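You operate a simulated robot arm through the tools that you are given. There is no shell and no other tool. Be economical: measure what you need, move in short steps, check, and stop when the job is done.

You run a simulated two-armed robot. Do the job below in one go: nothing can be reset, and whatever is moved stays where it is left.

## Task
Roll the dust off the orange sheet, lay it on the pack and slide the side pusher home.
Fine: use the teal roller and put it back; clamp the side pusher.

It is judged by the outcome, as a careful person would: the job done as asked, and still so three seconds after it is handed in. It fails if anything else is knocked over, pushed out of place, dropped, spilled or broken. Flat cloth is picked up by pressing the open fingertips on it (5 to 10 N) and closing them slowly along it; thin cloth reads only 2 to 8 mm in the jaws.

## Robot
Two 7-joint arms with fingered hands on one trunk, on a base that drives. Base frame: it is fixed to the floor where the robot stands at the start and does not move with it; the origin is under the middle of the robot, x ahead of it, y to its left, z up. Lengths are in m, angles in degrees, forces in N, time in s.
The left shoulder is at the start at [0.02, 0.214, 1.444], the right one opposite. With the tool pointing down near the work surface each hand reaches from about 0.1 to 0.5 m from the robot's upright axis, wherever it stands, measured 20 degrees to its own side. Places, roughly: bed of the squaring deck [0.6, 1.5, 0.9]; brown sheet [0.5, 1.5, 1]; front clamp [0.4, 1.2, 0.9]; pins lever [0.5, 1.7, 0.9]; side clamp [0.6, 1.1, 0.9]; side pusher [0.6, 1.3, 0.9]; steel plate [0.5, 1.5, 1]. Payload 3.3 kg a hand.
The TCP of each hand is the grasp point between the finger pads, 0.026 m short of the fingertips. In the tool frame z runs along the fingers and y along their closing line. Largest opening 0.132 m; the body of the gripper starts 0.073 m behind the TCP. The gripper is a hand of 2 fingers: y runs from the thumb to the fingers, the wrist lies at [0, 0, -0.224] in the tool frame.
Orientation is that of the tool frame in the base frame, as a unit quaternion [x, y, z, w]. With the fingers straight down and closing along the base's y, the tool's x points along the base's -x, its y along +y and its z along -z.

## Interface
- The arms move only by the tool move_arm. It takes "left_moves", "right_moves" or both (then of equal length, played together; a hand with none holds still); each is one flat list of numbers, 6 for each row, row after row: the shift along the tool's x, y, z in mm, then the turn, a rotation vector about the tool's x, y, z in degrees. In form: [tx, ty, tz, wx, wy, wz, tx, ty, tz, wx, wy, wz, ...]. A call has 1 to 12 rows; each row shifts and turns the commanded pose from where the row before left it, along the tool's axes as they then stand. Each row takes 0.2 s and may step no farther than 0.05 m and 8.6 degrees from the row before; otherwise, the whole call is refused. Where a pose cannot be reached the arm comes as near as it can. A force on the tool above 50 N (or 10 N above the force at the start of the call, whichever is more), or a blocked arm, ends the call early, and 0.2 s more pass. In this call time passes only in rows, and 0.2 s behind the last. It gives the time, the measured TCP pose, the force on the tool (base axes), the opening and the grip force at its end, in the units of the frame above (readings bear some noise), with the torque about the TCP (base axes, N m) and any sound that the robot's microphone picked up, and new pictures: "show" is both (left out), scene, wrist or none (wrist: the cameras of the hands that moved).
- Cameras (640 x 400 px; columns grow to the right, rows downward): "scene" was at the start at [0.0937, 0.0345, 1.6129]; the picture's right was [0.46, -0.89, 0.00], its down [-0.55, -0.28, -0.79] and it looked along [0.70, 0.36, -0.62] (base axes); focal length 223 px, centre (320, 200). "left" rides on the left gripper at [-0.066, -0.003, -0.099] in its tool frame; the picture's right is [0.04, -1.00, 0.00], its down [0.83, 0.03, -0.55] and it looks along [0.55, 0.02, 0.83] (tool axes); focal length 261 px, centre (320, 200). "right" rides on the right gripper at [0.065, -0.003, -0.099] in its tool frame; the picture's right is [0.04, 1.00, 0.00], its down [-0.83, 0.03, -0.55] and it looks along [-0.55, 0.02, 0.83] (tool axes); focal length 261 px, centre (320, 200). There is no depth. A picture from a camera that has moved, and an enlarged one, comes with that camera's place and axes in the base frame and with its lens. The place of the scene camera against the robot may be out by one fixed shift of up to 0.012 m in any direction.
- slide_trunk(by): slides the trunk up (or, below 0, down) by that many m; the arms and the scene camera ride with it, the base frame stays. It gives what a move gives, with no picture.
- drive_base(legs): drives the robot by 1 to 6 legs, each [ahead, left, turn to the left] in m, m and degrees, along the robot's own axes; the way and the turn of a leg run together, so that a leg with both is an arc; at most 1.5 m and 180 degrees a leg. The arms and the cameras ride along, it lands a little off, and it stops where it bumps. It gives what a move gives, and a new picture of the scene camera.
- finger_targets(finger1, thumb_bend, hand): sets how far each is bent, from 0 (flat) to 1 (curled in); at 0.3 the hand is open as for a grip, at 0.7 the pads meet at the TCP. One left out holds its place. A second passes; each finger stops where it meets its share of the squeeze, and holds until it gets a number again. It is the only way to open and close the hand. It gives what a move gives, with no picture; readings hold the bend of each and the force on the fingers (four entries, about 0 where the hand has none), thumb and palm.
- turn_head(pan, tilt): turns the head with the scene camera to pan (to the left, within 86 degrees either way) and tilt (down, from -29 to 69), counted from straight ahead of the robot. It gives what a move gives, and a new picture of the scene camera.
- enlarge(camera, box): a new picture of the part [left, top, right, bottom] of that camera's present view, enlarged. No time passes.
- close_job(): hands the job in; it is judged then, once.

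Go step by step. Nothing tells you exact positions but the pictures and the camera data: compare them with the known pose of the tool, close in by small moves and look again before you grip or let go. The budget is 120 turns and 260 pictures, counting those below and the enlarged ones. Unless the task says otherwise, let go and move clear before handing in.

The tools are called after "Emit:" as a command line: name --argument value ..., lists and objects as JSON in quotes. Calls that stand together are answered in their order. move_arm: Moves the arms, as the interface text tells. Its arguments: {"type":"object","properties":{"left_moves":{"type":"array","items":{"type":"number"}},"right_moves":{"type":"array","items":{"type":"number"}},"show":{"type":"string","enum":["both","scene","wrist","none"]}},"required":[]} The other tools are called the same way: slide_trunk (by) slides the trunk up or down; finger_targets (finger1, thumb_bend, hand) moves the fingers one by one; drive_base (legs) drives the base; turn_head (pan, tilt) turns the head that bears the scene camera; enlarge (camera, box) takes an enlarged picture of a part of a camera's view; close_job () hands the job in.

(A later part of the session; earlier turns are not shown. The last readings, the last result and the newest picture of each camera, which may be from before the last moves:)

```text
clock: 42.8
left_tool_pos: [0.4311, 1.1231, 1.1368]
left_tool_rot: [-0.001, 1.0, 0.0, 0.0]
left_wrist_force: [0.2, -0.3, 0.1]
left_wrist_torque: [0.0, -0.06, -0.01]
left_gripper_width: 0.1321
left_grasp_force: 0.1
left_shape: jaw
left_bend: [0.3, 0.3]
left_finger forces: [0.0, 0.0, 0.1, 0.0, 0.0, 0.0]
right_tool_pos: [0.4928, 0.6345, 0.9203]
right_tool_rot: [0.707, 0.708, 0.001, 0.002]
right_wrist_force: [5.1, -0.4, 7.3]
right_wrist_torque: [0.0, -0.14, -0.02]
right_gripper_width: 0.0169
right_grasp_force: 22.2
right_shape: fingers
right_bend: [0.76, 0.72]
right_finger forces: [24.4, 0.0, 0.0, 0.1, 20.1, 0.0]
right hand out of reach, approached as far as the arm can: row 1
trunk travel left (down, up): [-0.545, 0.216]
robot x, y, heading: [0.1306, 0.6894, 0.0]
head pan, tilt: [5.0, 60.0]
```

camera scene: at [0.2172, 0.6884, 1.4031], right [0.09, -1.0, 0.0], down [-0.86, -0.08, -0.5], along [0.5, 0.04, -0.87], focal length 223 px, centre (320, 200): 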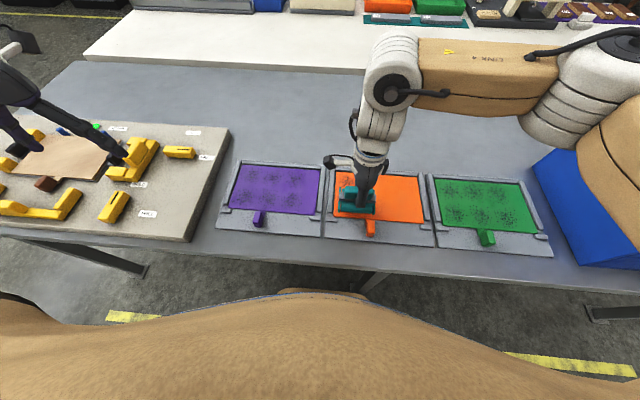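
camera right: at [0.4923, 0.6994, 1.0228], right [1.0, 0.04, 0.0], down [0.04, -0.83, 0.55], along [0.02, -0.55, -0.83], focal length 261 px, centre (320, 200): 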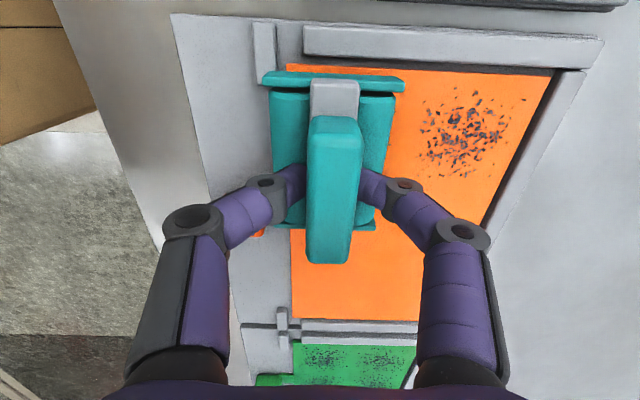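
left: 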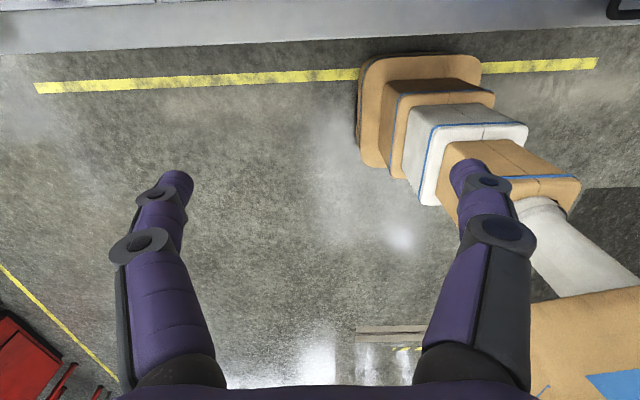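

Emit:
move_arm --right_moves '[0, 15, 0, 0, 0, 0, 0, 15, 0, 0, 0, 0, 0, 15, 0, 0, 0, 0, 0, 15, 0, 0, 0, 0, 0, 15, 0, 0, 0, 0, 0, 15, 0, 0, 0, 0, 0, 15, 0, 0, 0, 0]' --show "wrist"

```text
clock: 44.6
left_tool_pos: [0.4318, 1.1214, 1.1376]
left_tool_rot: [-0.002, 1.0, 0.0, 0.001]
left_wrist_force: [-0.2, 1.1, -0.3]
left_wrist_torque: [-0.03, -0.01, -0.01]
left_gripper_width: 0.132
left_grasp_force: 0.0
left_shape: jaw
left_bend: [0.3, 0.3]
left_finger forces: [0.1, 0.0, 0.0, 0.0, 0.0, 0.0]
right_tool_pos: [0.6122, 0.6063, 0.9225]
right_tool_rot: [0.729, 0.684, 0.004, 0.001]
right_wrist_force: [0.2, -0.7, -2.4]
right_wrist_torque: [-0.01, 0.0, -0.01]
right_gripper_width: 0.0169
right_grasp_force: 20.6
right_shape: fingers
right_bend: [0.76, 0.71]
right_finger forces: [20.7, 0.0, 0.0, 0.0, 20.8, 0.0]
trunk travel left (down, up): [-0.545, 0.216]
robot x, y, heading: [0.1306, 0.6889, 0.3]
head pan, tilt: [5.0, 60.0]
stopped in row 7 (right hand): the arm was blocked; the commanded pose is now the measured one
camera right: at [0.6117, 0.6723, 1.0218], right [1.0, -0.02, 0.01], down [-0.02, -0.84, 0.55], along [-0.01, -0.55, -0.84], focal length 261 px, centre (320, 200)
```

right: 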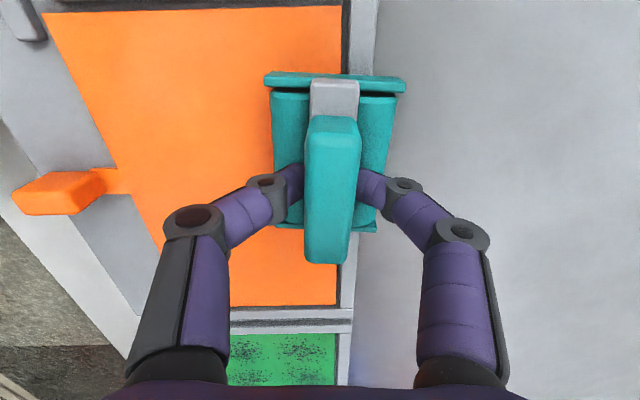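

It looks clean. I lift clear and inspect the whole sheet.

Emit:
move_arm --right_moves '[0, -5, -20, 0, 0, 0, -10, -10, -40, 0, 0, 0, -30, -10, -40, 0, 0, 0, -40, -10, -30, 0, 0, 0, -45, 0, -20, 0, 0, 0, -45, 0, 0, 0, 0, 0]' --show "none"

Emit:
enlarge --camera "scene" --box '[310, 150, 450, 250]'

```text
refused: row 3 steps farther than a row can; nothing moved
```

```text
4.00 times, centred on (380, 200) of scene
camera zoom: at [0.2165, 0.6885, 1.4031], right [0.09, -1.0, 0.0], down [-0.86, -0.08, -0.5], along [0.5, 0.04, -0.87], focal length 893 px, centre (80, 200)
```

zoom: 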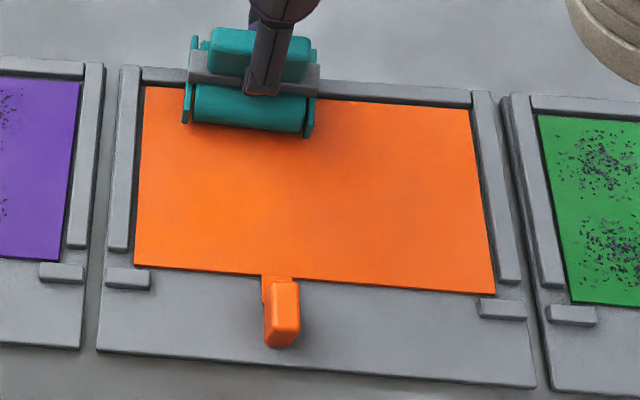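

Emit:
move_arm --right_moves '[0, -5, -20, 0, 0, 0, 0, -10, -40, 0, 0, 0, -10, -10, -40, 0, 0, 0, -10, -10, -40, 0, 0, 0, -10, -10, -40, 0, 0, 0]' --show "wrist"

Emit:
slide_trunk --by 0.18

Emit:
enlarge --camera "scene" --box '[310, 150, 450, 270]'

```text
clock: 45.8
left_tool_pos: [0.4322, 1.1212, 1.1381]
left_tool_rot: [-0.001, 1.0, 0.0, 0.0]
left_wrist_force: [-0.4, -0.3, 1.0]
left_wrist_torque: [0.03, -0.04, 0.02]
left_gripper_width: 0.1319
left_grasp_force: 0.1
left_shape: jaw
left_bend: [0.3, 0.3]
left_finger forces: [0.0, 0.1, 0.1, 0.1, 0.0, 0.0]
right_tool_pos: [0.5613, 0.5823, 1.1077]
right_tool_rot: [0.726, 0.688, 0.005, 0.001]
right_wrist_force: [0.0, -0.4, -3.0]
right_wrist_torque: [0.01, 0.0, -0.02]
right_gripper_width: 0.0172
right_grasp_force: 19.4
right_shape: fingers
right_bend: [0.76, 0.71]
right_finger forces: [19.4, 0.0, 0.0, 0.0, 19.6, 0.1]
trunk travel left (down, up): [-0.545, 0.216]
robot x, y, heading: [0.1283, 0.6885, 0.2]
head pan, tilt: [5.0, 60.0]
camera right: at [0.5606, 0.6475, 1.2065], right [1.0, -0.01, 0.01], down [-0.02, -0.84, 0.55], along [0.0, -0.55, -0.84], focal length 261 px, centre (320, 200)
```

right: 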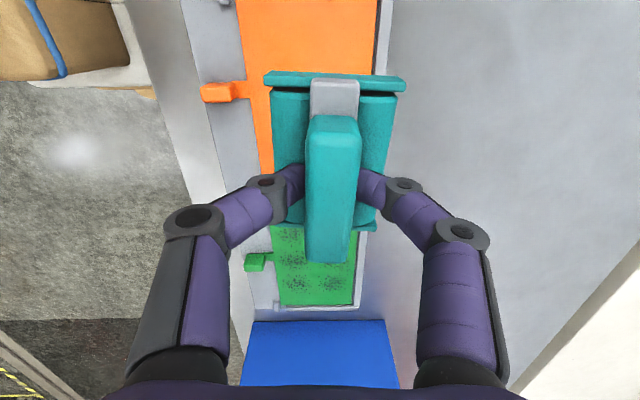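

```text
clock: 47.8
left_tool_pos: [0.4328, 1.1214, 1.3178]
left_tool_rot: [-0.001, 1.0, 0.0, 0.0]
left_wrist_force: [-0.9, -0.4, 0.5]
left_wrist_torque: [0.0, 0.0, 0.02]
left_gripper_width: 0.132
left_grasp_force: 0.1
left_shape: jaw
left_bend: [0.3, 0.3]
left_finger forces: [0.1, 0.1, 0.0, 0.0, 0.0, 0.0]
right_tool_pos: [0.5633, 0.5821, 1.2819]
right_tool_rot: [0.726, 0.688, 0.004, 0.0]
right_wrist_force: [-0.4, 0.6, -3.1]
right_wrist_torque: [-0.01, 0.01, -0.01]
right_gripper_width: 0.0166
right_grasp_force: 19.1
right_shape: fingers
right_bend: [0.76, 0.71]
right_finger forces: [19.3, 0.1, 0.0, 0.0, 19.4, 0.1]
trunk travel left (down, up): [-0.725, 0.036]
robot x, y, heading: [0.1281, 0.6835, 0.1]
head pan, tilt: [5.0, 60.0]
```

```text
3.33 times, centred on (380, 210) of scene
camera zoom: at [0.2139, 0.688, 1.5831], right [0.09, -1.0, 0.0], down [-0.86, -0.08, -0.5], along [0.5, 0.05, -0.87], focal length 744 px, centre (120, 167)
```

zoom: 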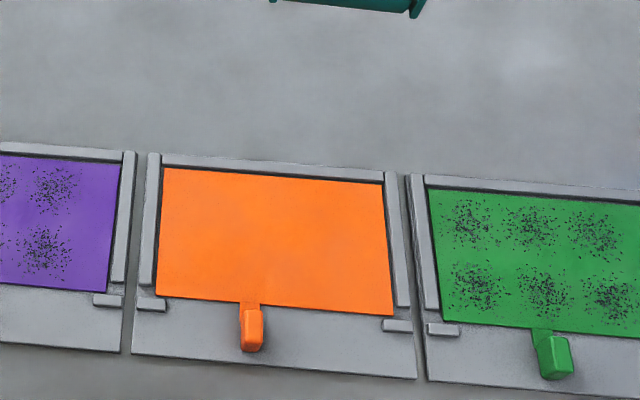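

The orange sheet is spotless. Now the roller goes back to its spot on the cabinet (TCP home 0.478, -0.028, 1.164).

Emit:
move_arm --right_moves '[0, 0, -20, 0.3, -0.3, -3.1]' --show "none"

Emit:
drive_base --legs '[[-0.08, 0, 0], [0, -0.57, 0]]'

```text
clock: 48.2
left_tool_pos: [0.4319, 1.1223, 1.3178]
left_tool_rot: [-0.001, 1.0, 0.0, -0.001]
left_wrist_force: [-0.4, -0.7, -0.2]
left_wrist_torque: [-0.01, 0.0, -0.03]
left_gripper_width: 0.1319
left_grasp_force: 0.0
left_shape: jaw
left_bend: [0.3, 0.3]
left_finger forces: [0.0, 0.1, 0.0, 0.0, 0.0, 0.1]
right_tool_pos: [0.5622, 0.5829, 1.3021]
right_tool_rot: [0.707, 0.708, 0.002, 0.001]
right_wrist_force: [0.2, 0.4, -3.3]
right_wrist_torque: [0.04, 0.01, -0.04]
right_gripper_width: 0.0167
right_grasp_force: 19.8
right_shape: fingers
right_bend: [0.76, 0.71]
right_finger forces: [19.3, 0.1, 0.0, 0.0, 19.6, 0.0]
trunk travel left (down, up): [-0.725, 0.036]
robot x, y, heading: [0.1288, 0.686, 0.2]
head pan, tilt: [5.0, 60.0]
```

```text
clock: 52.1
left_tool_pos: [0.3535, 0.552, 1.3177]
left_tool_rot: [-0.002, 1.0, 0.0, 0.001]
left_wrist_force: [0.4, 0.0, 0.2]
left_wrist_torque: [0.02, -0.03, -0.05]
left_gripper_width: 0.1318
left_grasp_force: 0.0
left_shape: jaw
left_bend: [0.3, 0.3]
left_finger forces: [0.1, 0.1, 0.0, 0.1, 0.0, 0.1]
right_tool_pos: [0.4837, 0.0131, 1.3006]
right_tool_rot: [0.707, 0.707, 0.0, 0.001]
right_wrist_force: [0.4, 0.6, -3.2]
right_wrist_torque: [0.0, 0.02, 0.0]
right_gripper_width: 0.017
right_grasp_force: 19.2
right_shape: fingers
right_bend: [0.76, 0.71]
right_finger forces: [19.4, 0.1, 0.1, 0.1, 19.5, 0.0]
trunk travel left (down, up): [-0.725, 0.036]
robot x, y, heading: [0.051, 0.1178, 0.2]
head pan, tilt: [5.0, 60.0]
camera scene: at [0.1356, 0.1183, 1.5832], right [0.09, -1.0, 0.0], down [-0.86, -0.08, -0.5], along [0.5, 0.05, -0.87], focal length 223 px, centre (320, 200)
```

scene: 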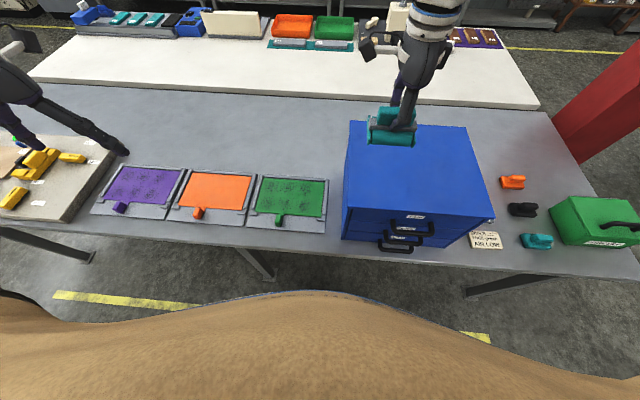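

Emit:
move_arm --right_moves '[-20, -3, 30, 0, 0, 0, -21, -2.5, 30, 0, 0, 0, 0, 0, 30, 0, 0, 0, 0, 0, 33, 0, 0, 0]' --show "wrist"

Emit:
enlarge --camera "scene" --box '[330, 100, 500, 240]'

```text
clock: 53.1
left_tool_pos: [0.3546, 0.5512, 1.3173]
left_tool_rot: [-0.001, 1.0, -0.001, 0.0]
left_wrist_force: [0.2, 0.3, -0.5]
left_wrist_torque: [0.01, 0.02, 0.02]
left_gripper_width: 0.1319
left_grasp_force: 0.0
left_shape: jaw
left_bend: [0.3, 0.3]
left_finger forces: [0.0, 0.0, 0.0, 0.0, 0.0, 0.1]
right_tool_pos: [0.4816, -0.0307, 1.1769]
right_tool_rot: [0.708, 0.706, 0.001, -0.001]
right_wrist_force: [0.8, -0.7, -2.8]
right_wrist_torque: [0.0, 0.06, 0.0]
right_gripper_width: 0.0169
right_grasp_force: 19.6
right_shape: fingers
right_bend: [0.76, 0.71]
right_finger forces: [19.4, 0.1, 0.0, 0.0, 19.4, 0.0]
trunk travel left (down, up): [-0.725, 0.036]
robot x, y, heading: [0.0518, 0.1193, 0.1]
head pan, tilt: [5.0, 60.0]
camera right: at [0.4776, 0.0365, 1.2758], right [1.0, 0.04, 0.0], down [0.03, -0.83, 0.55], along [0.02, -0.55, -0.83], focal length 261 px, centre (320, 200)
```

right: 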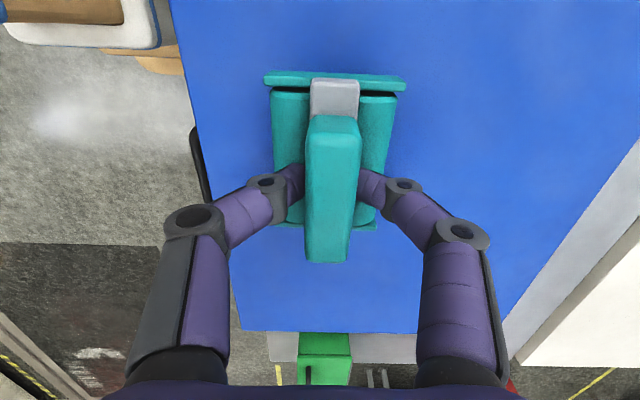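

```text
2.86 times, centred on (415, 170) of scene
camera zoom: at [0.1365, 0.1176, 1.5832], right [0.09, -1.0, 0.0], down [-0.86, -0.08, -0.5], along [0.5, 0.05, -0.87], focal length 638 px, centre (49, 286)
```

zoom: 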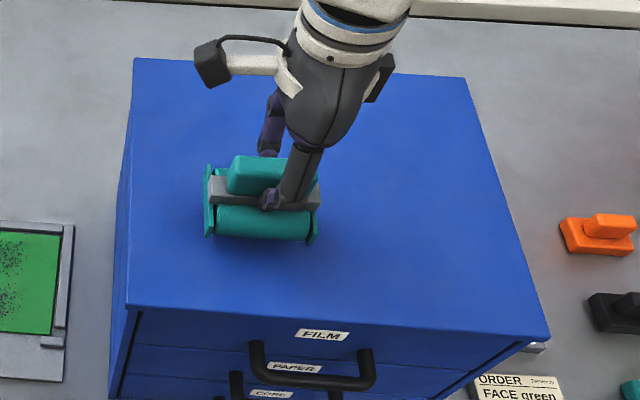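

Now set it down in small steps, feeling for contact.

Emit:
move_arm --right_moves '[2, -3, 6, 0, 0, 0, 0, 0, 4, 0, 0, 0]' --show "none"

Emit:
move_arm --right_moves '[0, 0, 2, 0, 0, 0]' --show "none"

```text
clock: 53.7
left_tool_pos: [0.3544, 0.5526, 1.3171]
left_tool_rot: [-0.002, 1.0, 0.0, 0.0]
left_wrist_force: [-0.3, 0.3, 0.8]
left_wrist_torque: [-0.01, -0.01, 0.0]
left_gripper_width: 0.1318
left_grasp_force: 0.0
left_shape: jaw
left_bend: [0.3, 0.3]
left_finger forces: [0.0, 0.0, 0.0, 0.0, 0.0, 0.0]
right_tool_pos: [0.4758, -0.0265, 1.1679]
right_tool_rot: [0.707, 0.707, 0.002, 0.0]
right_wrist_force: [0.0, 0.7, -2.7]
right_wrist_torque: [0.01, -0.01, 0.01]
right_gripper_width: 0.0168
right_grasp_force: 18.9
right_shape: fingers
right_bend: [0.76, 0.71]
right_finger forces: [19.4, 0.1, 0.1, 0.0, 19.4, 0.0]
trunk travel left (down, up): [-0.725, 0.036]
robot x, y, heading: [0.0536, 0.1176, 0.1]
head pan, tilt: [5.0, 60.0]
```

```text
clock: 54.1
left_tool_pos: [0.3533, 0.553, 1.3168]
left_tool_rot: [-0.002, 1.0, 0.0, 0.0]
left_wrist_force: [-0.3, 0.0, 0.3]
left_wrist_torque: [-0.01, -0.03, -0.01]
left_gripper_width: 0.1319
left_grasp_force: 0.0
left_shape: jaw
left_bend: [0.3, 0.3]
left_finger forces: [0.0, 0.1, 0.1, 0.1, 0.0, 0.0]
right_tool_pos: [0.4765, -0.0264, 1.1661]
right_tool_rot: [0.707, 0.707, 0.0, 0.001]
right_wrist_force: [0.1, 0.3, -3.1]
right_wrist_torque: [-0.03, 0.02, -0.01]
right_gripper_width: 0.0168
right_grasp_force: 19.3
right_shape: fingers
right_bend: [0.76, 0.71]
right_finger forces: [19.5, 0.0, 0.0, 0.1, 19.4, 0.0]
trunk travel left (down, up): [-0.725, 0.036]
robot x, y, heading: [0.0541, 0.12, 0.3]
head pan, tilt: [5.0, 60.0]
```

Emit:
move_arm --right_moves '[0, 0, 2.5, 0, 0, 0]' --show "none"

Emit:
move_arm --right_moves '[0, 0, 2, 0, 0, 0]' --show "none"

```text
clock: 54.5
left_tool_pos: [0.3549, 0.5527, 1.3178]
left_tool_rot: [-0.001, 1.0, 0.001, -0.001]
left_wrist_force: [-0.7, 0.7, 0.0]
left_wrist_torque: [0.0, 0.0, 0.02]
left_gripper_width: 0.1318
left_grasp_force: 0.0
left_shape: jaw
left_bend: [0.3, 0.3]
left_finger forces: [0.0, 0.0, 0.0, 0.0, 0.0, 0.0]
right_tool_pos: [0.4766, -0.0262, 1.1641]
right_tool_rot: [0.707, 0.707, 0.001, 0.001]
right_wrist_force: [-0.6, 0.4, -3.2]
right_wrist_torque: [-0.01, 0.01, -0.01]
right_gripper_width: 0.0169
right_grasp_force: 19.1
right_shape: fingers
right_bend: [0.76, 0.71]
right_finger forces: [19.4, 0.0, 0.0, 0.0, 19.4, 0.0]
trunk travel left (down, up): [-0.725, 0.036]
robot x, y, heading: [0.0548, 0.1212, 0.2]
head pan, tilt: [5.0, 60.0]
```

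```text
clock: 54.9
left_tool_pos: [0.354, 0.5523, 1.3172]
left_tool_rot: [-0.001, 1.0, 0.0, 0.0]
left_wrist_force: [0.4, -0.3, -0.1]
left_wrist_torque: [-0.03, -0.01, -0.02]
left_gripper_width: 0.1317
left_grasp_force: 0.0
left_shape: jaw
left_bend: [0.3, 0.3]
left_finger forces: [0.1, 0.0, 0.0, 0.0, 0.0, 0.1]
right_tool_pos: [0.4772, -0.0269, 1.1619]
right_tool_rot: [0.707, 0.707, 0.0, 0.0]
right_wrist_force: [0.0, 0.6, -3.9]
right_wrist_torque: [0.01, 0.05, 0.0]
right_gripper_width: 0.0168
right_grasp_force: 19.6
right_shape: fingers
right_bend: [0.76, 0.71]
right_finger forces: [19.4, 0.0, 0.1, 0.0, 19.4, 0.0]
trunk travel left (down, up): [-0.725, 0.036]
robot x, y, heading: [0.0489, 0.1146, 0.3]
head pan, tilt: [5.0, 60.0]
```

Emit:
move_arm --right_moves '[0, 0, 2, 0, 0, 0]' --show "none"

Emit:
move_arm --right_moves '[0, 0, 2, 0, 0, 0]' --show "none"

Emit:
enlarge --camera "scene" --box '[370, 120, 430, 180]'

```text
clock: 55.3
left_tool_pos: [0.3551, 0.552, 1.3184]
left_tool_rot: [-0.002, 1.0, 0.0, 0.0]
left_wrist_force: [-0.5, -0.7, 0.3]
left_wrist_torque: [0.01, 0.0, -0.01]
left_gripper_width: 0.1316
left_grasp_force: 0.1
left_shape: jaw
left_bend: [0.3, 0.3]
left_finger forces: [0.0, 0.0, 0.0, 0.0, 0.0, 0.0]
right_tool_pos: [0.4763, -0.0272, 1.1601]
right_tool_rot: [0.707, 0.707, 0.001, 0.001]
right_wrist_force: [-0.6, -1.3, -3.4]
right_wrist_torque: [-0.02, -0.01, 0.02]
right_gripper_width: 0.0168
right_grasp_force: 19.2
right_shape: fingers
right_bend: [0.76, 0.71]
right_finger forces: [19.4, 0.1, 0.0, 0.0, 19.4, 0.1]
trunk travel left (down, up): [-0.725, 0.036]
robot x, y, heading: [0.0515, 0.12, -0.0]
head pan, tilt: [5.0, 60.0]
```

```text
clock: 55.7
left_tool_pos: [0.3543, 0.5514, 1.3172]
left_tool_rot: [-0.002, 1.0, 0.0, 0.0]
left_wrist_force: [0.9, 0.7, 0.6]
left_wrist_torque: [-0.02, 0.03, 0.01]
left_gripper_width: 0.1319
left_grasp_force: 0.0
left_shape: jaw
left_bend: [0.3, 0.3]
left_finger forces: [0.1, 0.0, 0.1, 0.1, 0.1, 0.0]
right_tool_pos: [0.4766, -0.026, 1.1574]
right_tool_rot: [0.707, 0.707, 0.002, 0.001]
right_wrist_force: [-0.3, 0.6, -2.0]
right_wrist_torque: [0.0, 0.04, 0.0]
right_gripper_width: 0.0168
right_grasp_force: 19.1
right_shape: fingers
right_bend: [0.76, 0.71]
right_finger forces: [19.5, 0.0, 0.0, 0.0, 19.8, 0.1]
trunk travel left (down, up): [-0.725, 0.036]
robot x, y, heading: [0.0505, 0.1203, 0.3]
head pan, tilt: [5.0, 60.0]
```

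```text
6.67 times, centred on (400, 150) of scene
camera zoom: at [0.1355, 0.1185, 1.5833], right [0.09, -1.0, 0.0], down [-0.86, -0.08, -0.5], along [0.5, 0.04, -0.87], focal length 1489 px, centre (-213, 533)
```

zoom: 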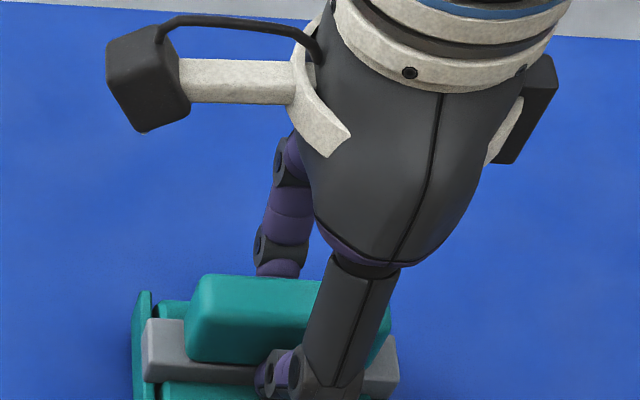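

Emit:
move_arm --right_moves '[0, 0, 1.2, 0, 0, 0]' --show "none"

```text
clock: 56.1
left_tool_pos: [0.353, 0.5519, 1.3173]
left_tool_rot: [-0.002, 1.0, 0.0, 0.0]
left_wrist_force: [0.8, 0.0, -0.8]
left_wrist_torque: [-0.01, 0.0, -0.01]
left_gripper_width: 0.1317
left_grasp_force: 0.1
left_shape: jaw
left_bend: [0.3, 0.3]
left_finger forces: [0.0, 0.0, 0.0, 0.0, 0.1, 0.0]
right_tool_pos: [0.4757, -0.0271, 1.1574]
right_tool_rot: [0.707, 0.707, 0.001, 0.001]
right_wrist_force: [-0.4, -0.6, 4.7]
right_wrist_torque: [0.01, 0.02, 0.01]
right_gripper_width: 0.0168
right_grasp_force: 21.2
right_shape: fingers
right_bend: [0.75, 0.72]
right_finger forces: [21.4, 0.0, 0.1, 0.1, 21.3, 0.0]
trunk travel left (down, up): [-0.725, 0.036]
robot x, y, heading: [0.0516, 0.1159, 0.0]
head pan, tilt: [5.0, 60.0]
```

Contact is made; I release gently and rise.

Emit:
finger_targets --hand "right" --finger1 0.45 --thumb_bend 0.45

Emit:
move_arm --right_moves '[0, 0, -30, 0, 0, 0, 0, 0, -40, 0, 0, 0, 0, 0, -40, 0, 0, 0]' --show "both"

```text
clock: 57.1
left_tool_pos: [0.3542, 0.5529, 1.3169]
left_tool_rot: [-0.002, 1.0, 0.0, 0.0]
left_wrist_force: [-0.3, -0.6, 0.1]
left_wrist_torque: [0.01, 0.03, 0.0]
left_gripper_width: 0.1319
left_grasp_force: 0.2
left_shape: jaw
left_bend: [0.3, 0.3]
left_finger forces: [0.1, 0.0, 0.1, 0.0, 0.0, 0.0]
right_tool_pos: [0.4768, -0.0267, 1.1563]
right_tool_rot: [0.708, 0.707, 0.001, 0.0]
right_wrist_force: [1.1, -1.0, -0.2]
right_wrist_torque: [0.01, 0.01, -0.01]
right_gripper_width: 0.0839
right_grasp_force: 0.0
right_shape: fingers
right_bend: [0.45, 0.45]
right_finger forces: [0.1, 0.0, 0.0, 0.1, 0.1, 0.0]
trunk travel left (down, up): [-0.725, 0.036]
robot x, y, heading: [0.0495, 0.1144, 0.1]
head pan, tilt: [5.0, 60.0]
```

```text
clock: 57.9
left_tool_pos: [0.3529, 0.5525, 1.317]
left_tool_rot: [-0.002, 1.0, 0.001, 0.001]
left_wrist_force: [0.1, 0.2, 0.5]
left_wrist_torque: [0.0, -0.02, 0.02]
left_gripper_width: 0.1319
left_grasp_force: 0.0
left_shape: jaw
left_bend: [0.3, 0.3]
left_finger forces: [0.0, 0.0, 0.0, 0.1, 0.0, 0.0]
right_tool_pos: [0.4749, -0.0267, 1.2668]
right_tool_rot: [0.707, 0.707, 0.0, 0.0]
right_wrist_force: [0.4, 0.2, 0.3]
right_wrist_torque: [0.01, 0.0, -0.01]
right_gripper_width: 0.0837
right_grasp_force: 0.0
right_shape: fingers
right_bend: [0.45, 0.45]
right_finger forces: [0.1, 0.1, 0.1, 0.0, 0.1, 0.0]
trunk travel left (down, up): [-0.725, 0.036]
robot x, y, heading: [0.0484, 0.1164, 0.3]
head pan, tilt: [5.0, 60.0]
camera scene: at [0.1344, 0.119, 1.5833], right [0.09, -1.0, 0.0], down [-0.86, -0.08, -0.5], along [0.5, 0.04, -0.87], focal length 223 px, centre (320, 200)
camera right: at [0.4715, 0.0398, 1.3651], right [1.0, 0.04, 0.0], down [0.03, -0.83, 0.55], along [0.02, -0.55, -0.83], focal length 261 px, centre (320, 200)
```

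scene: 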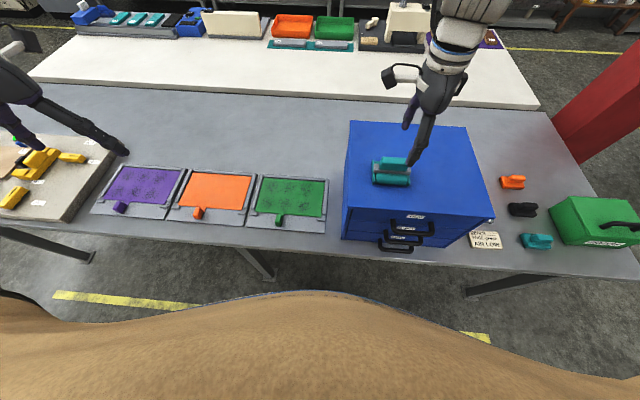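
right: 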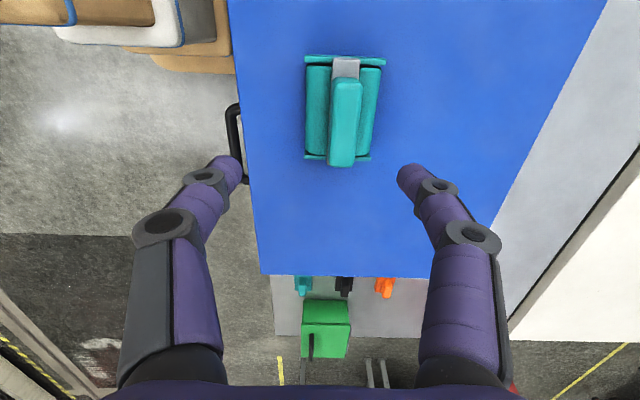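

Roller is back on the cabinet and standing. Now I raise and tuck the right hand, then drive so that the left hand can take the orange sheet by its tab.

Emit:
move_arm --right_moves '[0, 0, -40, 0, 0, 0, 0, -20, -40, 0, 0, 0, 0, -30, -30, 0, 0, 0, 0, -30, -30, 0, 0, 0, 0, -30, -30, 0, 0, 0, 0, -30, -10, 0, 0, 0]' --show "none"

Emit:
drive_base --legs '[[0.03, 0.3, 0]]'

Emit:
slide_trunk --by -0.15

```text
clock: 59.3
left_tool_pos: [0.3537, 0.552, 1.3177]
left_tool_rot: [-0.002, 1.0, 0.0, 0.0]
left_wrist_force: [-0.2, -0.6, 0.0]
left_wrist_torque: [0.03, 0.0, 0.0]
left_gripper_width: 0.1319
left_grasp_force: 0.1
left_shape: jaw
left_bend: [0.3, 0.3]
left_finger forces: [0.1, 0.0, 0.1, 0.0, 0.1, 0.1]
right_tool_pos: [0.3322, -0.027, 1.4491]
right_tool_rot: [0.707, 0.707, 0.0, 0.001]
right_wrist_force: [0.1, -0.8, 0.0]
right_wrist_torque: [-0.03, -0.02, 0.01]
right_gripper_width: 0.0834
right_grasp_force: 0.1
right_shape: fingers
right_bend: [0.45, 0.45]
right_finger forces: [0.1, 0.1, 0.1, 0.0, 0.0, 0.0]
trunk travel left (down, up): [-0.725, 0.036]
robot x, y, heading: [0.0522, 0.122, 0.4]
head pan, tilt: [5.0, 60.0]
```

```text
clock: 61.4
left_tool_pos: [0.3846, 0.8545, 1.3181]
left_tool_rot: [-0.001, 1.0, 0.0, 0.0]
left_wrist_force: [-0.1, 0.2, 0.1]
left_wrist_torque: [-0.04, 0.02, 0.0]
left_gripper_width: 0.1321
left_grasp_force: 0.1
left_shape: jaw
left_bend: [0.3, 0.3]
left_finger forces: [0.1, 0.1, 0.1, 0.0, 0.0, 0.0]
right_tool_pos: [0.365, 0.276, 1.4492]
right_tool_rot: [0.707, 0.707, 0.0, 0.0]
right_wrist_force: [0.0, 0.1, 0.5]
right_wrist_torque: [0.01, 0.0, -0.01]
right_gripper_width: 0.0835
right_grasp_force: 0.1
right_shape: fingers
right_bend: [0.45, 0.45]
right_finger forces: [0.0, 0.1, 0.0, 0.0, 0.1, 0.0]
trunk travel left (down, up): [-0.725, 0.036]
robot x, y, heading: [0.0827, 0.4165, 0.2]
head pan, tilt: [5.0, 60.0]
camera scene: at [0.166, 0.4209, 1.5833], right [0.09, -1.0, 0.0], down [-0.86, -0.08, -0.5], along [0.5, 0.04, -0.87], focal length 223 px, centre (320, 200)
```

scene: 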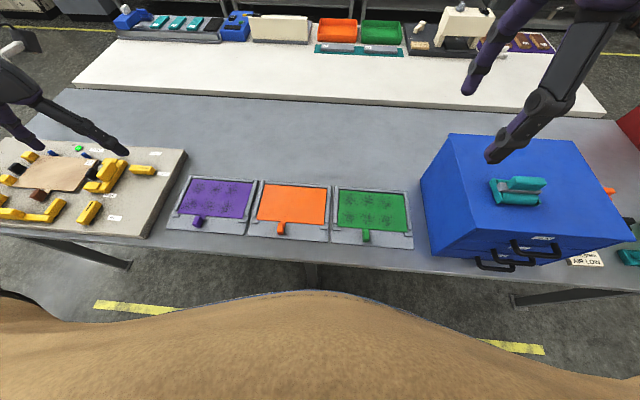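

```text
clock: 63.1
left_tool_pos: [0.3844, 0.8546, 1.1679]
left_tool_rot: [-0.001, 1.0, -0.001, 0.001]
left_wrist_force: [0.1, 0.3, -0.1]
left_wrist_torque: [-0.03, -0.02, 0.01]
left_gripper_width: 0.132
left_grasp_force: 0.0
left_shape: jaw
left_bend: [0.3, 0.3]
left_finger forces: [0.0, 0.1, 0.0, 0.0, 0.1, 0.0]
right_tool_pos: [0.3654, 0.2767, 1.2988]
right_tool_rot: [0.707, 0.707, 0.0, 0.0]
right_wrist_force: [0.5, 1.1, -0.8]
right_wrist_torque: [-0.03, 0.0, 0.0]
right_gripper_width: 0.0834
right_grasp_force: 0.1
right_shape: fingers
right_bend: [0.45, 0.45]
right_finger forces: [0.0, 0.0, 0.1, 0.0, 0.1, 0.0]
trunk travel left (down, up): [-0.575, 0.186]
robot x, y, heading: [0.0835, 0.4189, 0.1]
head pan, tilt: [5.0, 60.0]
```

Emit:
move_arm --left_moves '[-10, -45, 15, 0, 0, 0, -10, -45, 15, 0, 0, 0, -10, -45, 15, 0, 0, 0, -10, -45, 15, 0, 0, 0, -10, -45, 15, 0, 0, 0, -10, -45, 15, 0, 0, 0]'

```text
clock: 64.5
left_tool_pos: [0.4218, 0.6476, 1.0862]
left_tool_rot: [-0.002, 1.0, -0.001, 0.001]
left_wrist_force: [0.8, -0.5, -1.0]
left_wrist_torque: [-0.01, 0.01, 0.0]
left_gripper_width: 0.1319
left_grasp_force: 0.1
left_shape: jaw
left_bend: [0.3, 0.3]
left_finger forces: [0.1, 0.1, 0.0, 0.0, 0.0, 0.0]
left hand out of reach, approached as far as the arm can: row 5, 6
right_tool_pos: [0.3647, 0.2755, 1.2981]
right_tool_rot: [0.707, 0.707, 0.0, 0.0]
right_wrist_force: [0.3, 0.1, 0.6]
right_wrist_torque: [-0.01, 0.02, 0.0]
right_gripper_width: 0.0835
right_grasp_force: 0.0
right_shape: fingers
right_bend: [0.45, 0.45]
right_finger forces: [0.0, 0.0, 0.0, 0.0, 0.1, 0.1]
trunk travel left (down, up): [-0.575, 0.186]
robot x, y, heading: [0.0852, 0.421, 0.3]
head pan, tilt: [5.0, 60.0]
camera scene: at [0.1679, 0.4203, 1.4333], right [0.09, -1.0, 0.0], down [-0.86, -0.08, -0.5], along [0.5, 0.04, -0.87], focal length 223 px, centre (320, 200)
camera left: at [0.4882, 0.6464, 1.1857], right [-0.04, -1.0, 0.0], down [-0.83, 0.03, 0.55], along [-0.55, 0.02, -0.83], focal length 261 px, centre (320, 200)
```

scene: 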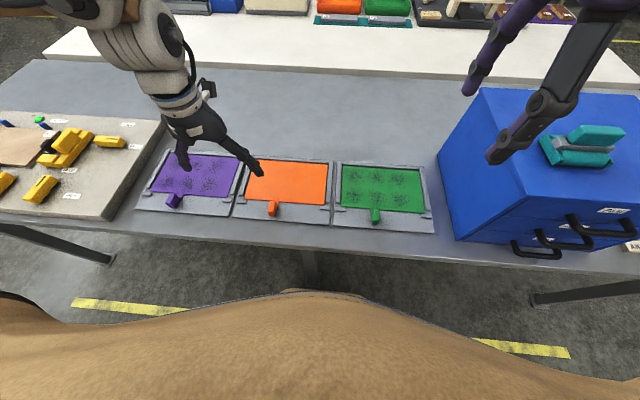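
left: 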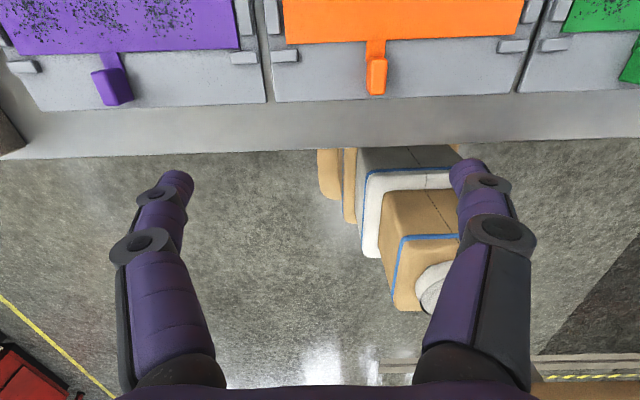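

Emit:
slide_trunk --by 0.13

Emit:
drive_base --legs '[[-0.05, -0.06, 0]]'

Emit:
move_arm --left_moves '[-15, 0, 40, 0, 0, 0, -20, 0, 40, 0, 0, 0, -20, 0, 40, 0, 0, 0, -15, -5, 30, 0, 0, 0]'

```text
clock: 66.1
left_tool_pos: [0.4205, 0.6457, 1.2184]
left_tool_rot: [-0.001, 1.0, -0.002, 0.004]
left_wrist_force: [0.7, 0.3, 0.1]
left_wrist_torque: [-0.03, 0.01, -0.03]
left_gripper_width: 0.132
left_grasp_force: 0.0
left_shape: jaw
left_bend: [0.3, 0.3]
left_finger forces: [0.0, 0.0, 0.0, 0.0, 0.0, 0.0]
right_tool_pos: [0.3641, 0.2743, 1.4289]
right_tool_rot: [0.707, 0.708, 0.0, -0.001]
right_wrist_force: [-0.8, 0.1, 0.3]
right_wrist_torque: [0.01, -0.02, 0.0]
right_gripper_width: 0.0836
right_grasp_force: 0.1
right_shape: fingers
right_bend: [0.45, 0.45]
right_finger forces: [0.0, 0.0, 0.0, 0.0, 0.0, 0.1]
trunk travel left (down, up): [-0.705, 0.056]
robot x, y, heading: [0.0831, 0.4189, -0.1]
head pan, tilt: [5.0, 60.0]
```

```text
clock: 67.2
left_tool_pos: [0.3696, 0.5862, 1.218]
left_tool_rot: [-0.002, 1.0, -0.003, 0.004]
left_wrist_force: [0.1, 0.6, 0.7]
left_wrist_torque: [0.0, -0.02, -0.01]
left_gripper_width: 0.1314
left_grasp_force: 0.0
left_shape: jaw
left_bend: [0.3, 0.3]
left_finger forces: [0.1, 0.0, 0.0, 0.0, 0.0, 0.1]
right_tool_pos: [0.3143, 0.2149, 1.4284]
right_tool_rot: [0.707, 0.708, 0.0, -0.001]
right_wrist_force: [-0.1, 0.1, 0.3]
right_wrist_torque: [0.0, -0.02, -0.04]
right_gripper_width: 0.0835
right_grasp_force: 0.0
right_shape: fingers
right_bend: [0.45, 0.45]
right_finger forces: [0.0, 0.0, 0.0, 0.0, 0.0, 0.0]
trunk travel left (down, up): [-0.705, 0.056]
robot x, y, heading: [0.0334, 0.3619, 0.1]
head pan, tilt: [5.0, 60.0]
camera scene: at [0.1148, 0.3599, 1.5633], right [0.09, -1.0, 0.0], down [-0.86, -0.08, -0.5], along [0.5, 0.05, -0.87], focal length 223 px, centre (320, 200)
```

scene: 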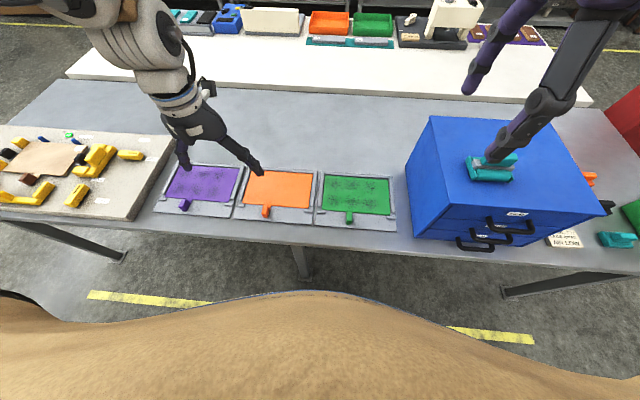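

```text
clock: 68.2
left_tool_pos: [0.4019, 0.6464, 1.1072]
left_tool_rot: [-0.001, 1.0, -0.003, 0.005]
left_wrist_force: [-0.3, -0.2, 0.1]
left_wrist_torque: [0.0, 0.0, -0.01]
left_gripper_width: 0.1319
left_grasp_force: 0.0
left_shape: jaw
left_bend: [0.3, 0.3]
left_finger forces: [0.1, 0.0, 0.1, 0.0, 0.0, 0.0]
left hand out of reach, approached as far as the arm can: row 1, 2, 3, 4
right_tool_pos: [0.3165, 0.217, 1.4291]
right_tool_rot: [0.707, 0.707, 0.0, 0.0]
right_wrist_force: [0.6, 0.1, -0.3]
right_wrist_torque: [0.02, 0.0, 0.02]
right_gripper_width: 0.0837
right_grasp_force: 0.1
right_shape: fingers
right_bend: [0.45, 0.45]
right_finger forces: [0.0, 0.0, 0.0, 0.0, 0.0, 0.1]
trunk travel left (down, up): [-0.705, 0.056]
robot x, y, heading: [0.0326, 0.3609, 0.0]
head pan, tilt: [5.0, 60.0]
camera scene: at [0.116, 0.3616, 1.5632], right [0.09, -1.0, 0.0], down [-0.86, -0.08, -0.5], along [0.5, 0.05, -0.87], focal length 223 px, centre (320, 200)
camera left: at [0.467, 0.6459, 1.2075], right [-0.04, -1.0, 0.01], down [-0.84, 0.04, 0.54], along [-0.54, 0.02, -0.84], focal length 261 px, centre (320, 200)
```

scene: 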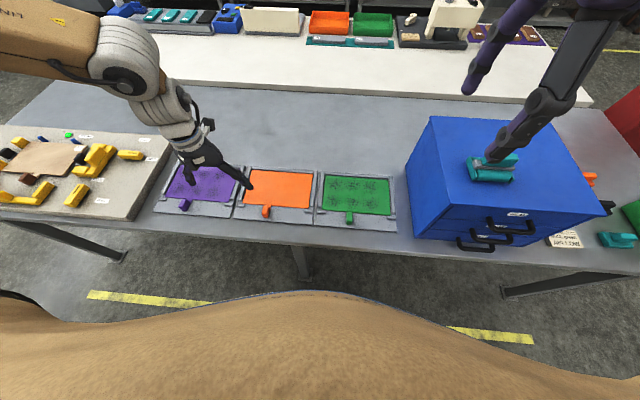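
left: 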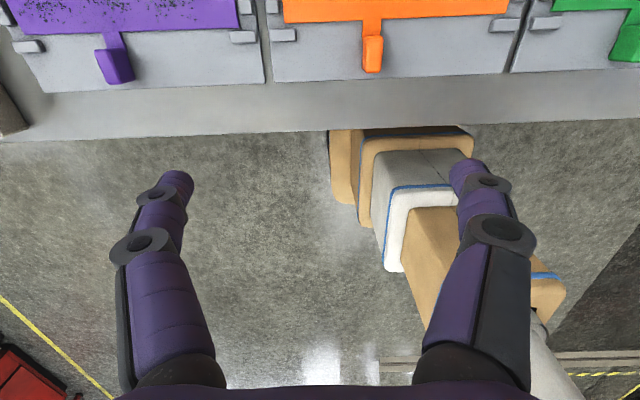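

The left arm is near a wrist limit in this yaw; turning the hand 180° (fingers still close along y) should free it.

Emit:
move_arm --left_moves '[0, 0, -30, 0, 0, 8.57, 0, 0, -30, 0, 0, 8.57, 0, 0, -30, 0, 0, 8.57, 0, 0, 0, 0, 0, 8.57, 0, 0, 0, 0, 0, 8.57, 0, 0, 0, 0, 0, 8.57, 0, 0, 0, 0, 0, 8.57, 0, 0, 0, 0, 0, 8.57, 0, 0, 0, 0, 0, 8.57, 0, 0, 0, 0, 0, 8.57, 0, 0, 0, 0, 0, 8.57]' --show "none"

Emit:
move_arm --left_moves '[0, 0, 0, 0, 0, 8.57, 0, 0, 0, 0, 0, 8.57, 0, 0, 0, 0, 0, 8.57, 0, 0, 0, 0, 0, 8.57, 0, 0, 0, 0, 0, 8.57, 0, 0, 0, 0, 0, 8.57, 0, 0, 0, 0, 0, 8.57, 0, 0, 0, 0, 0, 8.57, 0, 0, 0, 0, 0, 8.57, 0, 0, 0, 0, 0, 8.57]'

```text
clock: 70.6
left_tool_pos: [0.3619, 0.6279, 1.2055]
left_tool_rot: [0.616, 0.787, 0.006, 0.009]
left_wrist_force: [0.7, 0.4, -0.1]
left_wrist_torque: [0.01, 0.02, -0.01]
left_gripper_width: 0.1321
left_grasp_force: 0.0
left_shape: jaw
left_bend: [0.3, 0.3]
left_finger forces: [0.0, 0.0, 0.0, 0.0, 0.0, 0.0]
left hand out of reach, approached as far as the arm can: row 8, 9, 10, 11
right_tool_pos: [0.3141, 0.2153, 1.4288]
right_tool_rot: [0.706, 0.708, -0.001, -0.001]
right_wrist_force: [0.0, -0.3, -0.2]
right_wrist_torque: [0.0, 0.01, -0.01]
right_gripper_width: 0.0832
right_grasp_force: 0.0
right_shape: fingers
right_bend: [0.45, 0.45]
right_finger forces: [0.0, 0.1, 0.0, 0.0, 0.0, 0.0]
trunk travel left (down, up): [-0.705, 0.056]
robot x, y, heading: [0.0328, 0.362, 0.2]
head pan, tilt: [5.0, 60.0]
```

```text
clock: 72.8
left_tool_pos: [0.3485, 0.6158, 1.2283]
left_tool_rot: [0.649, 0.761, 0.01, 0.017]
left_wrist_force: [-0.5, 0.4, -0.4]
left_wrist_torque: [-0.01, -0.02, -0.01]
left_gripper_width: 0.1316
left_grasp_force: 0.2
left_shape: jaw
left_bend: [0.3, 0.3]
left_finger forces: [0.0, 0.0, 0.0, 0.0, 0.1, 0.0]
left hand out of reach, approached as far as the arm can: row 1, 2, 3, 4, 5, 6, 7, 8, 9, 10
right_tool_pos: [0.3143, 0.2167, 1.4294]
right_tool_rot: [0.707, 0.707, -0.001, -0.001]
right_wrist_force: [0.3, 0.3, 0.5]
right_wrist_torque: [-0.02, -0.01, -0.02]
right_gripper_width: 0.0834
right_grasp_force: 0.1
right_shape: fingers
right_bend: [0.45, 0.45]
right_finger forces: [0.1, 0.1, 0.1, 0.0, 0.0, 0.1]
trunk travel left (down, up): [-0.705, 0.056]
robot x, y, heading: [0.0317, 0.364, 0.1]
head pan, tilt: [5.0, 60.0]
camera scene: at [0.1167, 0.3618, 1.5632], right [0.09, -1.0, 0.0], down [-0.86, -0.08, -0.5], along [0.5, 0.04, -0.87], focal length 223 px, centre (320, 200)
camera left: at [0.3534, 0.5512, 1.3292], right [-0.99, -0.12, -0.04], down [-0.12, 0.83, 0.54], along [-0.03, 0.54, -0.84], focal length 261 px, centre (320, 200)
```

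scene: 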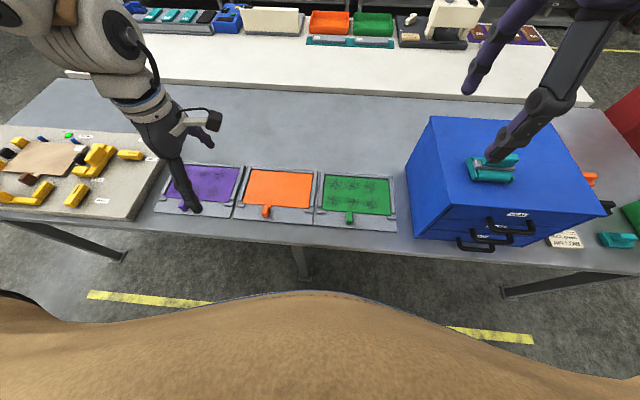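
left: 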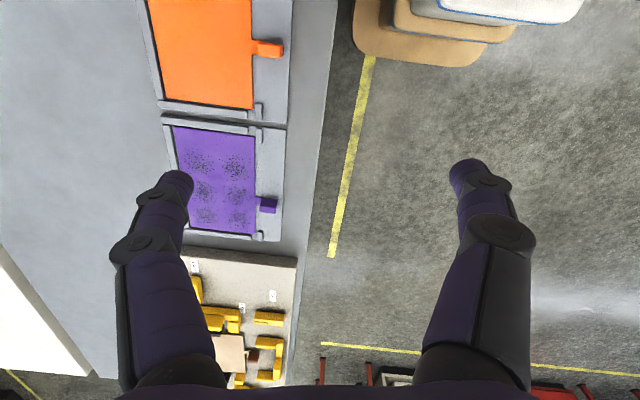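

Left yaw has a limit; the right hand was comfortable at yaw 0, so I'll use the right hand for the sheet. I turn both hands back to yaw 0 and drive left.

Emit:
move_arm --left_moves '[0, 0, -8, 0, 0, -7.4, 0, 0, -8, 0, 0, -7.4, 0, 0, -8, 0, 0, -7.4, 0, 0, -8, 0, 0, -7.4, 0, 0, -8, 0, 0, -7.4, 0, 0, -8, 0, 0, -7.4, 0, 0, -8, 0, 0, -7.4, 0, 0, -8, 0, 0, -7.4, 0, 0, -8, 0, 0, -7.4, 0, 0, 0, 0, 0, -7.4, 0, 0, 0, 0, 0, -7.4]' --right_moves '[0, 0, 0, 0, 0, -8.2, 0, 0, 0, 0, 0, -8.2, 0, 0, 0, 0, 0, -8.2, 0, 0, 0, 0, 0, -8.2, 0, 0, 0, 0, 0, -8.2, 0, 0, 0, 0, 0, -8.2, 0, 0, 0, 0, 0, -8.2, 0, 0, 0, 0, 0, -8.2, 0, 0, 0, 0, 0, -8.2, 0, 0, 0, 0, 0, -8.2, 0, 0, 0, 0, 0, -8.0]' --show "none"

Emit:
drive_base --legs '[[0.0, 0.36, 0]]'

Emit:
move_arm --right_moves '[-25, 0, 35, 0, 0, 0, -25, 0, 35, 0, 0, 0, -25, 0, 35, 0, 0, 0, -25, 0, 35, 0, 0, 0, -20, 0, 40, 0, 0, 0, 0, 0, 45, 0, 0, 0]'

```text
clock: 75.2
left_tool_pos: [0.3468, 0.6151, 1.3]
left_tool_rot: [-0.007, 1.0, -0.004, 0.019]
left_wrist_force: [-0.4, -0.4, -0.5]
left_wrist_torque: [0.0, 0.0, 0.0]
left_gripper_width: 0.1318
left_grasp_force: 0.0
left_shape: jaw
left_bend: [0.3, 0.3]
left_finger forces: [0.1, 0.0, 0.0, 0.1, 0.1, 0.0]
right_tool_pos: [0.316, 0.2164, 1.4292]
right_tool_rot: [-0.003, 1.0, -0.001, 0.0]
right_wrist_force: [0.3, 0.0, 0.1]
right_wrist_torque: [-0.02, 0.0, 0.01]
right_gripper_width: 0.0835
right_grasp_force: 0.1
right_shape: fingers
right_bend: [0.45, 0.45]
right_finger forces: [0.0, 0.0, 0.0, 0.0, 0.0, 0.0]
trunk travel left (down, up): [-0.705, 0.056]
robot x, y, heading: [0.0322, 0.3589, -0.2]
head pan, tilt: [5.0, 60.0]
```

```text
clock: 77.5
left_tool_pos: [0.3509, 0.9784, 1.3011]
left_tool_rot: [0.001, 1.0, -0.003, 0.02]
left_wrist_force: [0.2, 0.9, -1.1]
left_wrist_torque: [-0.06, -0.02, 0.03]
left_gripper_width: 0.1319
left_grasp_force: 0.0
left_shape: jaw
left_bend: [0.3, 0.3]
left_finger forces: [0.1, 0.0, 0.1, 0.1, 0.0, 0.1]
right_tool_pos: [0.3151, 0.5814, 1.4299]
right_tool_rot: [0.006, 1.0, -0.001, -0.001]
right_wrist_force: [0.4, 1.0, -0.3]
right_wrist_torque: [0.0, 0.05, 0.04]
right_gripper_width: 0.0836
right_grasp_force: 0.1
right_shape: fingers
right_bend: [0.45, 0.45]
right_finger forces: [0.1, 0.1, 0.0, 0.0, 0.0, 0.1]
trunk travel left (down, up): [-0.705, 0.056]
robot x, y, heading: [0.0335, 0.7247, -0.5]
head pan, tilt: [5.0, 60.0]
camera scene: at [0.1172, 0.7284, 1.5632], right [0.08, -1.0, 0.0], down [-0.86, -0.07, -0.5], along [0.5, 0.04, -0.87], focal length 223 px, centre (320, 200)
```

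scene: 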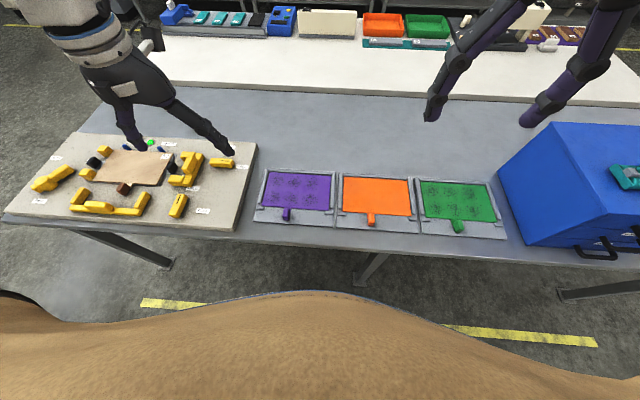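

```text
clock: 78.9
left_tool_pos: [0.3528, 0.9777, 1.3002]
left_tool_rot: [0.001, 1.0, -0.003, 0.019]
left_wrist_force: [-0.5, 0.1, 0.4]
left_wrist_torque: [0.02, -0.02, 0.0]
left_gripper_width: 0.1318
left_grasp_force: 0.0
left_shape: jaw
left_bend: [0.3, 0.3]
left_finger forces: [0.1, 0.0, 0.0, 0.0, 0.0, 0.0]
right_tool_pos: [0.4398, 0.5811, 1.2027]
right_tool_rot: [0.005, 1.0, 0.001, 0.0]
right_wrist_force: [0.5, 0.2, -0.1]
right_wrist_torque: [-0.03, 0.0, -0.02]
right_gripper_width: 0.0834
right_grasp_force: 0.0
right_shape: fingers
right_bend: [0.45, 0.45]
right_finger forces: [0.1, 0.1, 0.1, 0.0, 0.1, 0.0]
trunk travel left (down, up): [-0.705, 0.056]
robot x, y, heading: [0.036, 0.7271, -0.5]
head pan, tilt: [5.0, 60.0]
camera scene: at [0.1182, 0.7273, 1.5632], right [0.08, -1.0, 0.0], down [-0.86, -0.07, -0.5], along [0.5, 0.04, -0.87], focal length 223 px, centre (320, 200)
camera right: at [0.374, 0.5791, 1.3013], right [-0.03, 1.0, 0.0], down [0.83, 0.02, 0.55], along [0.55, 0.02, -0.83], focal length 261 px, centre (320, 200)
```

scene: 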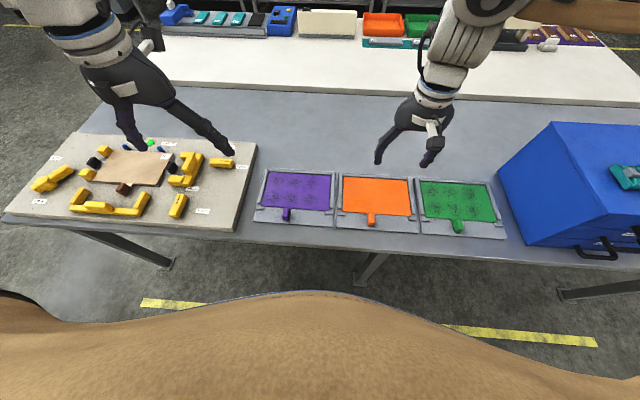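
right: 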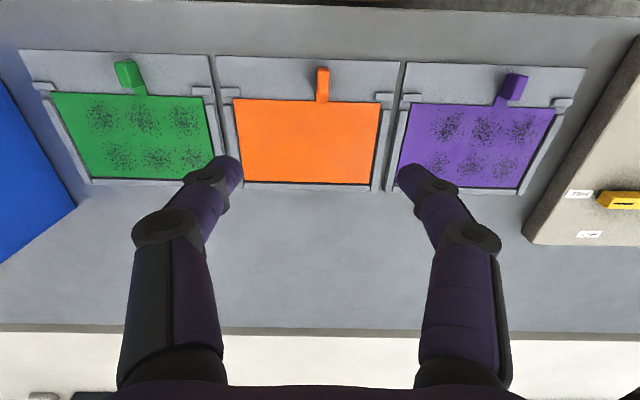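

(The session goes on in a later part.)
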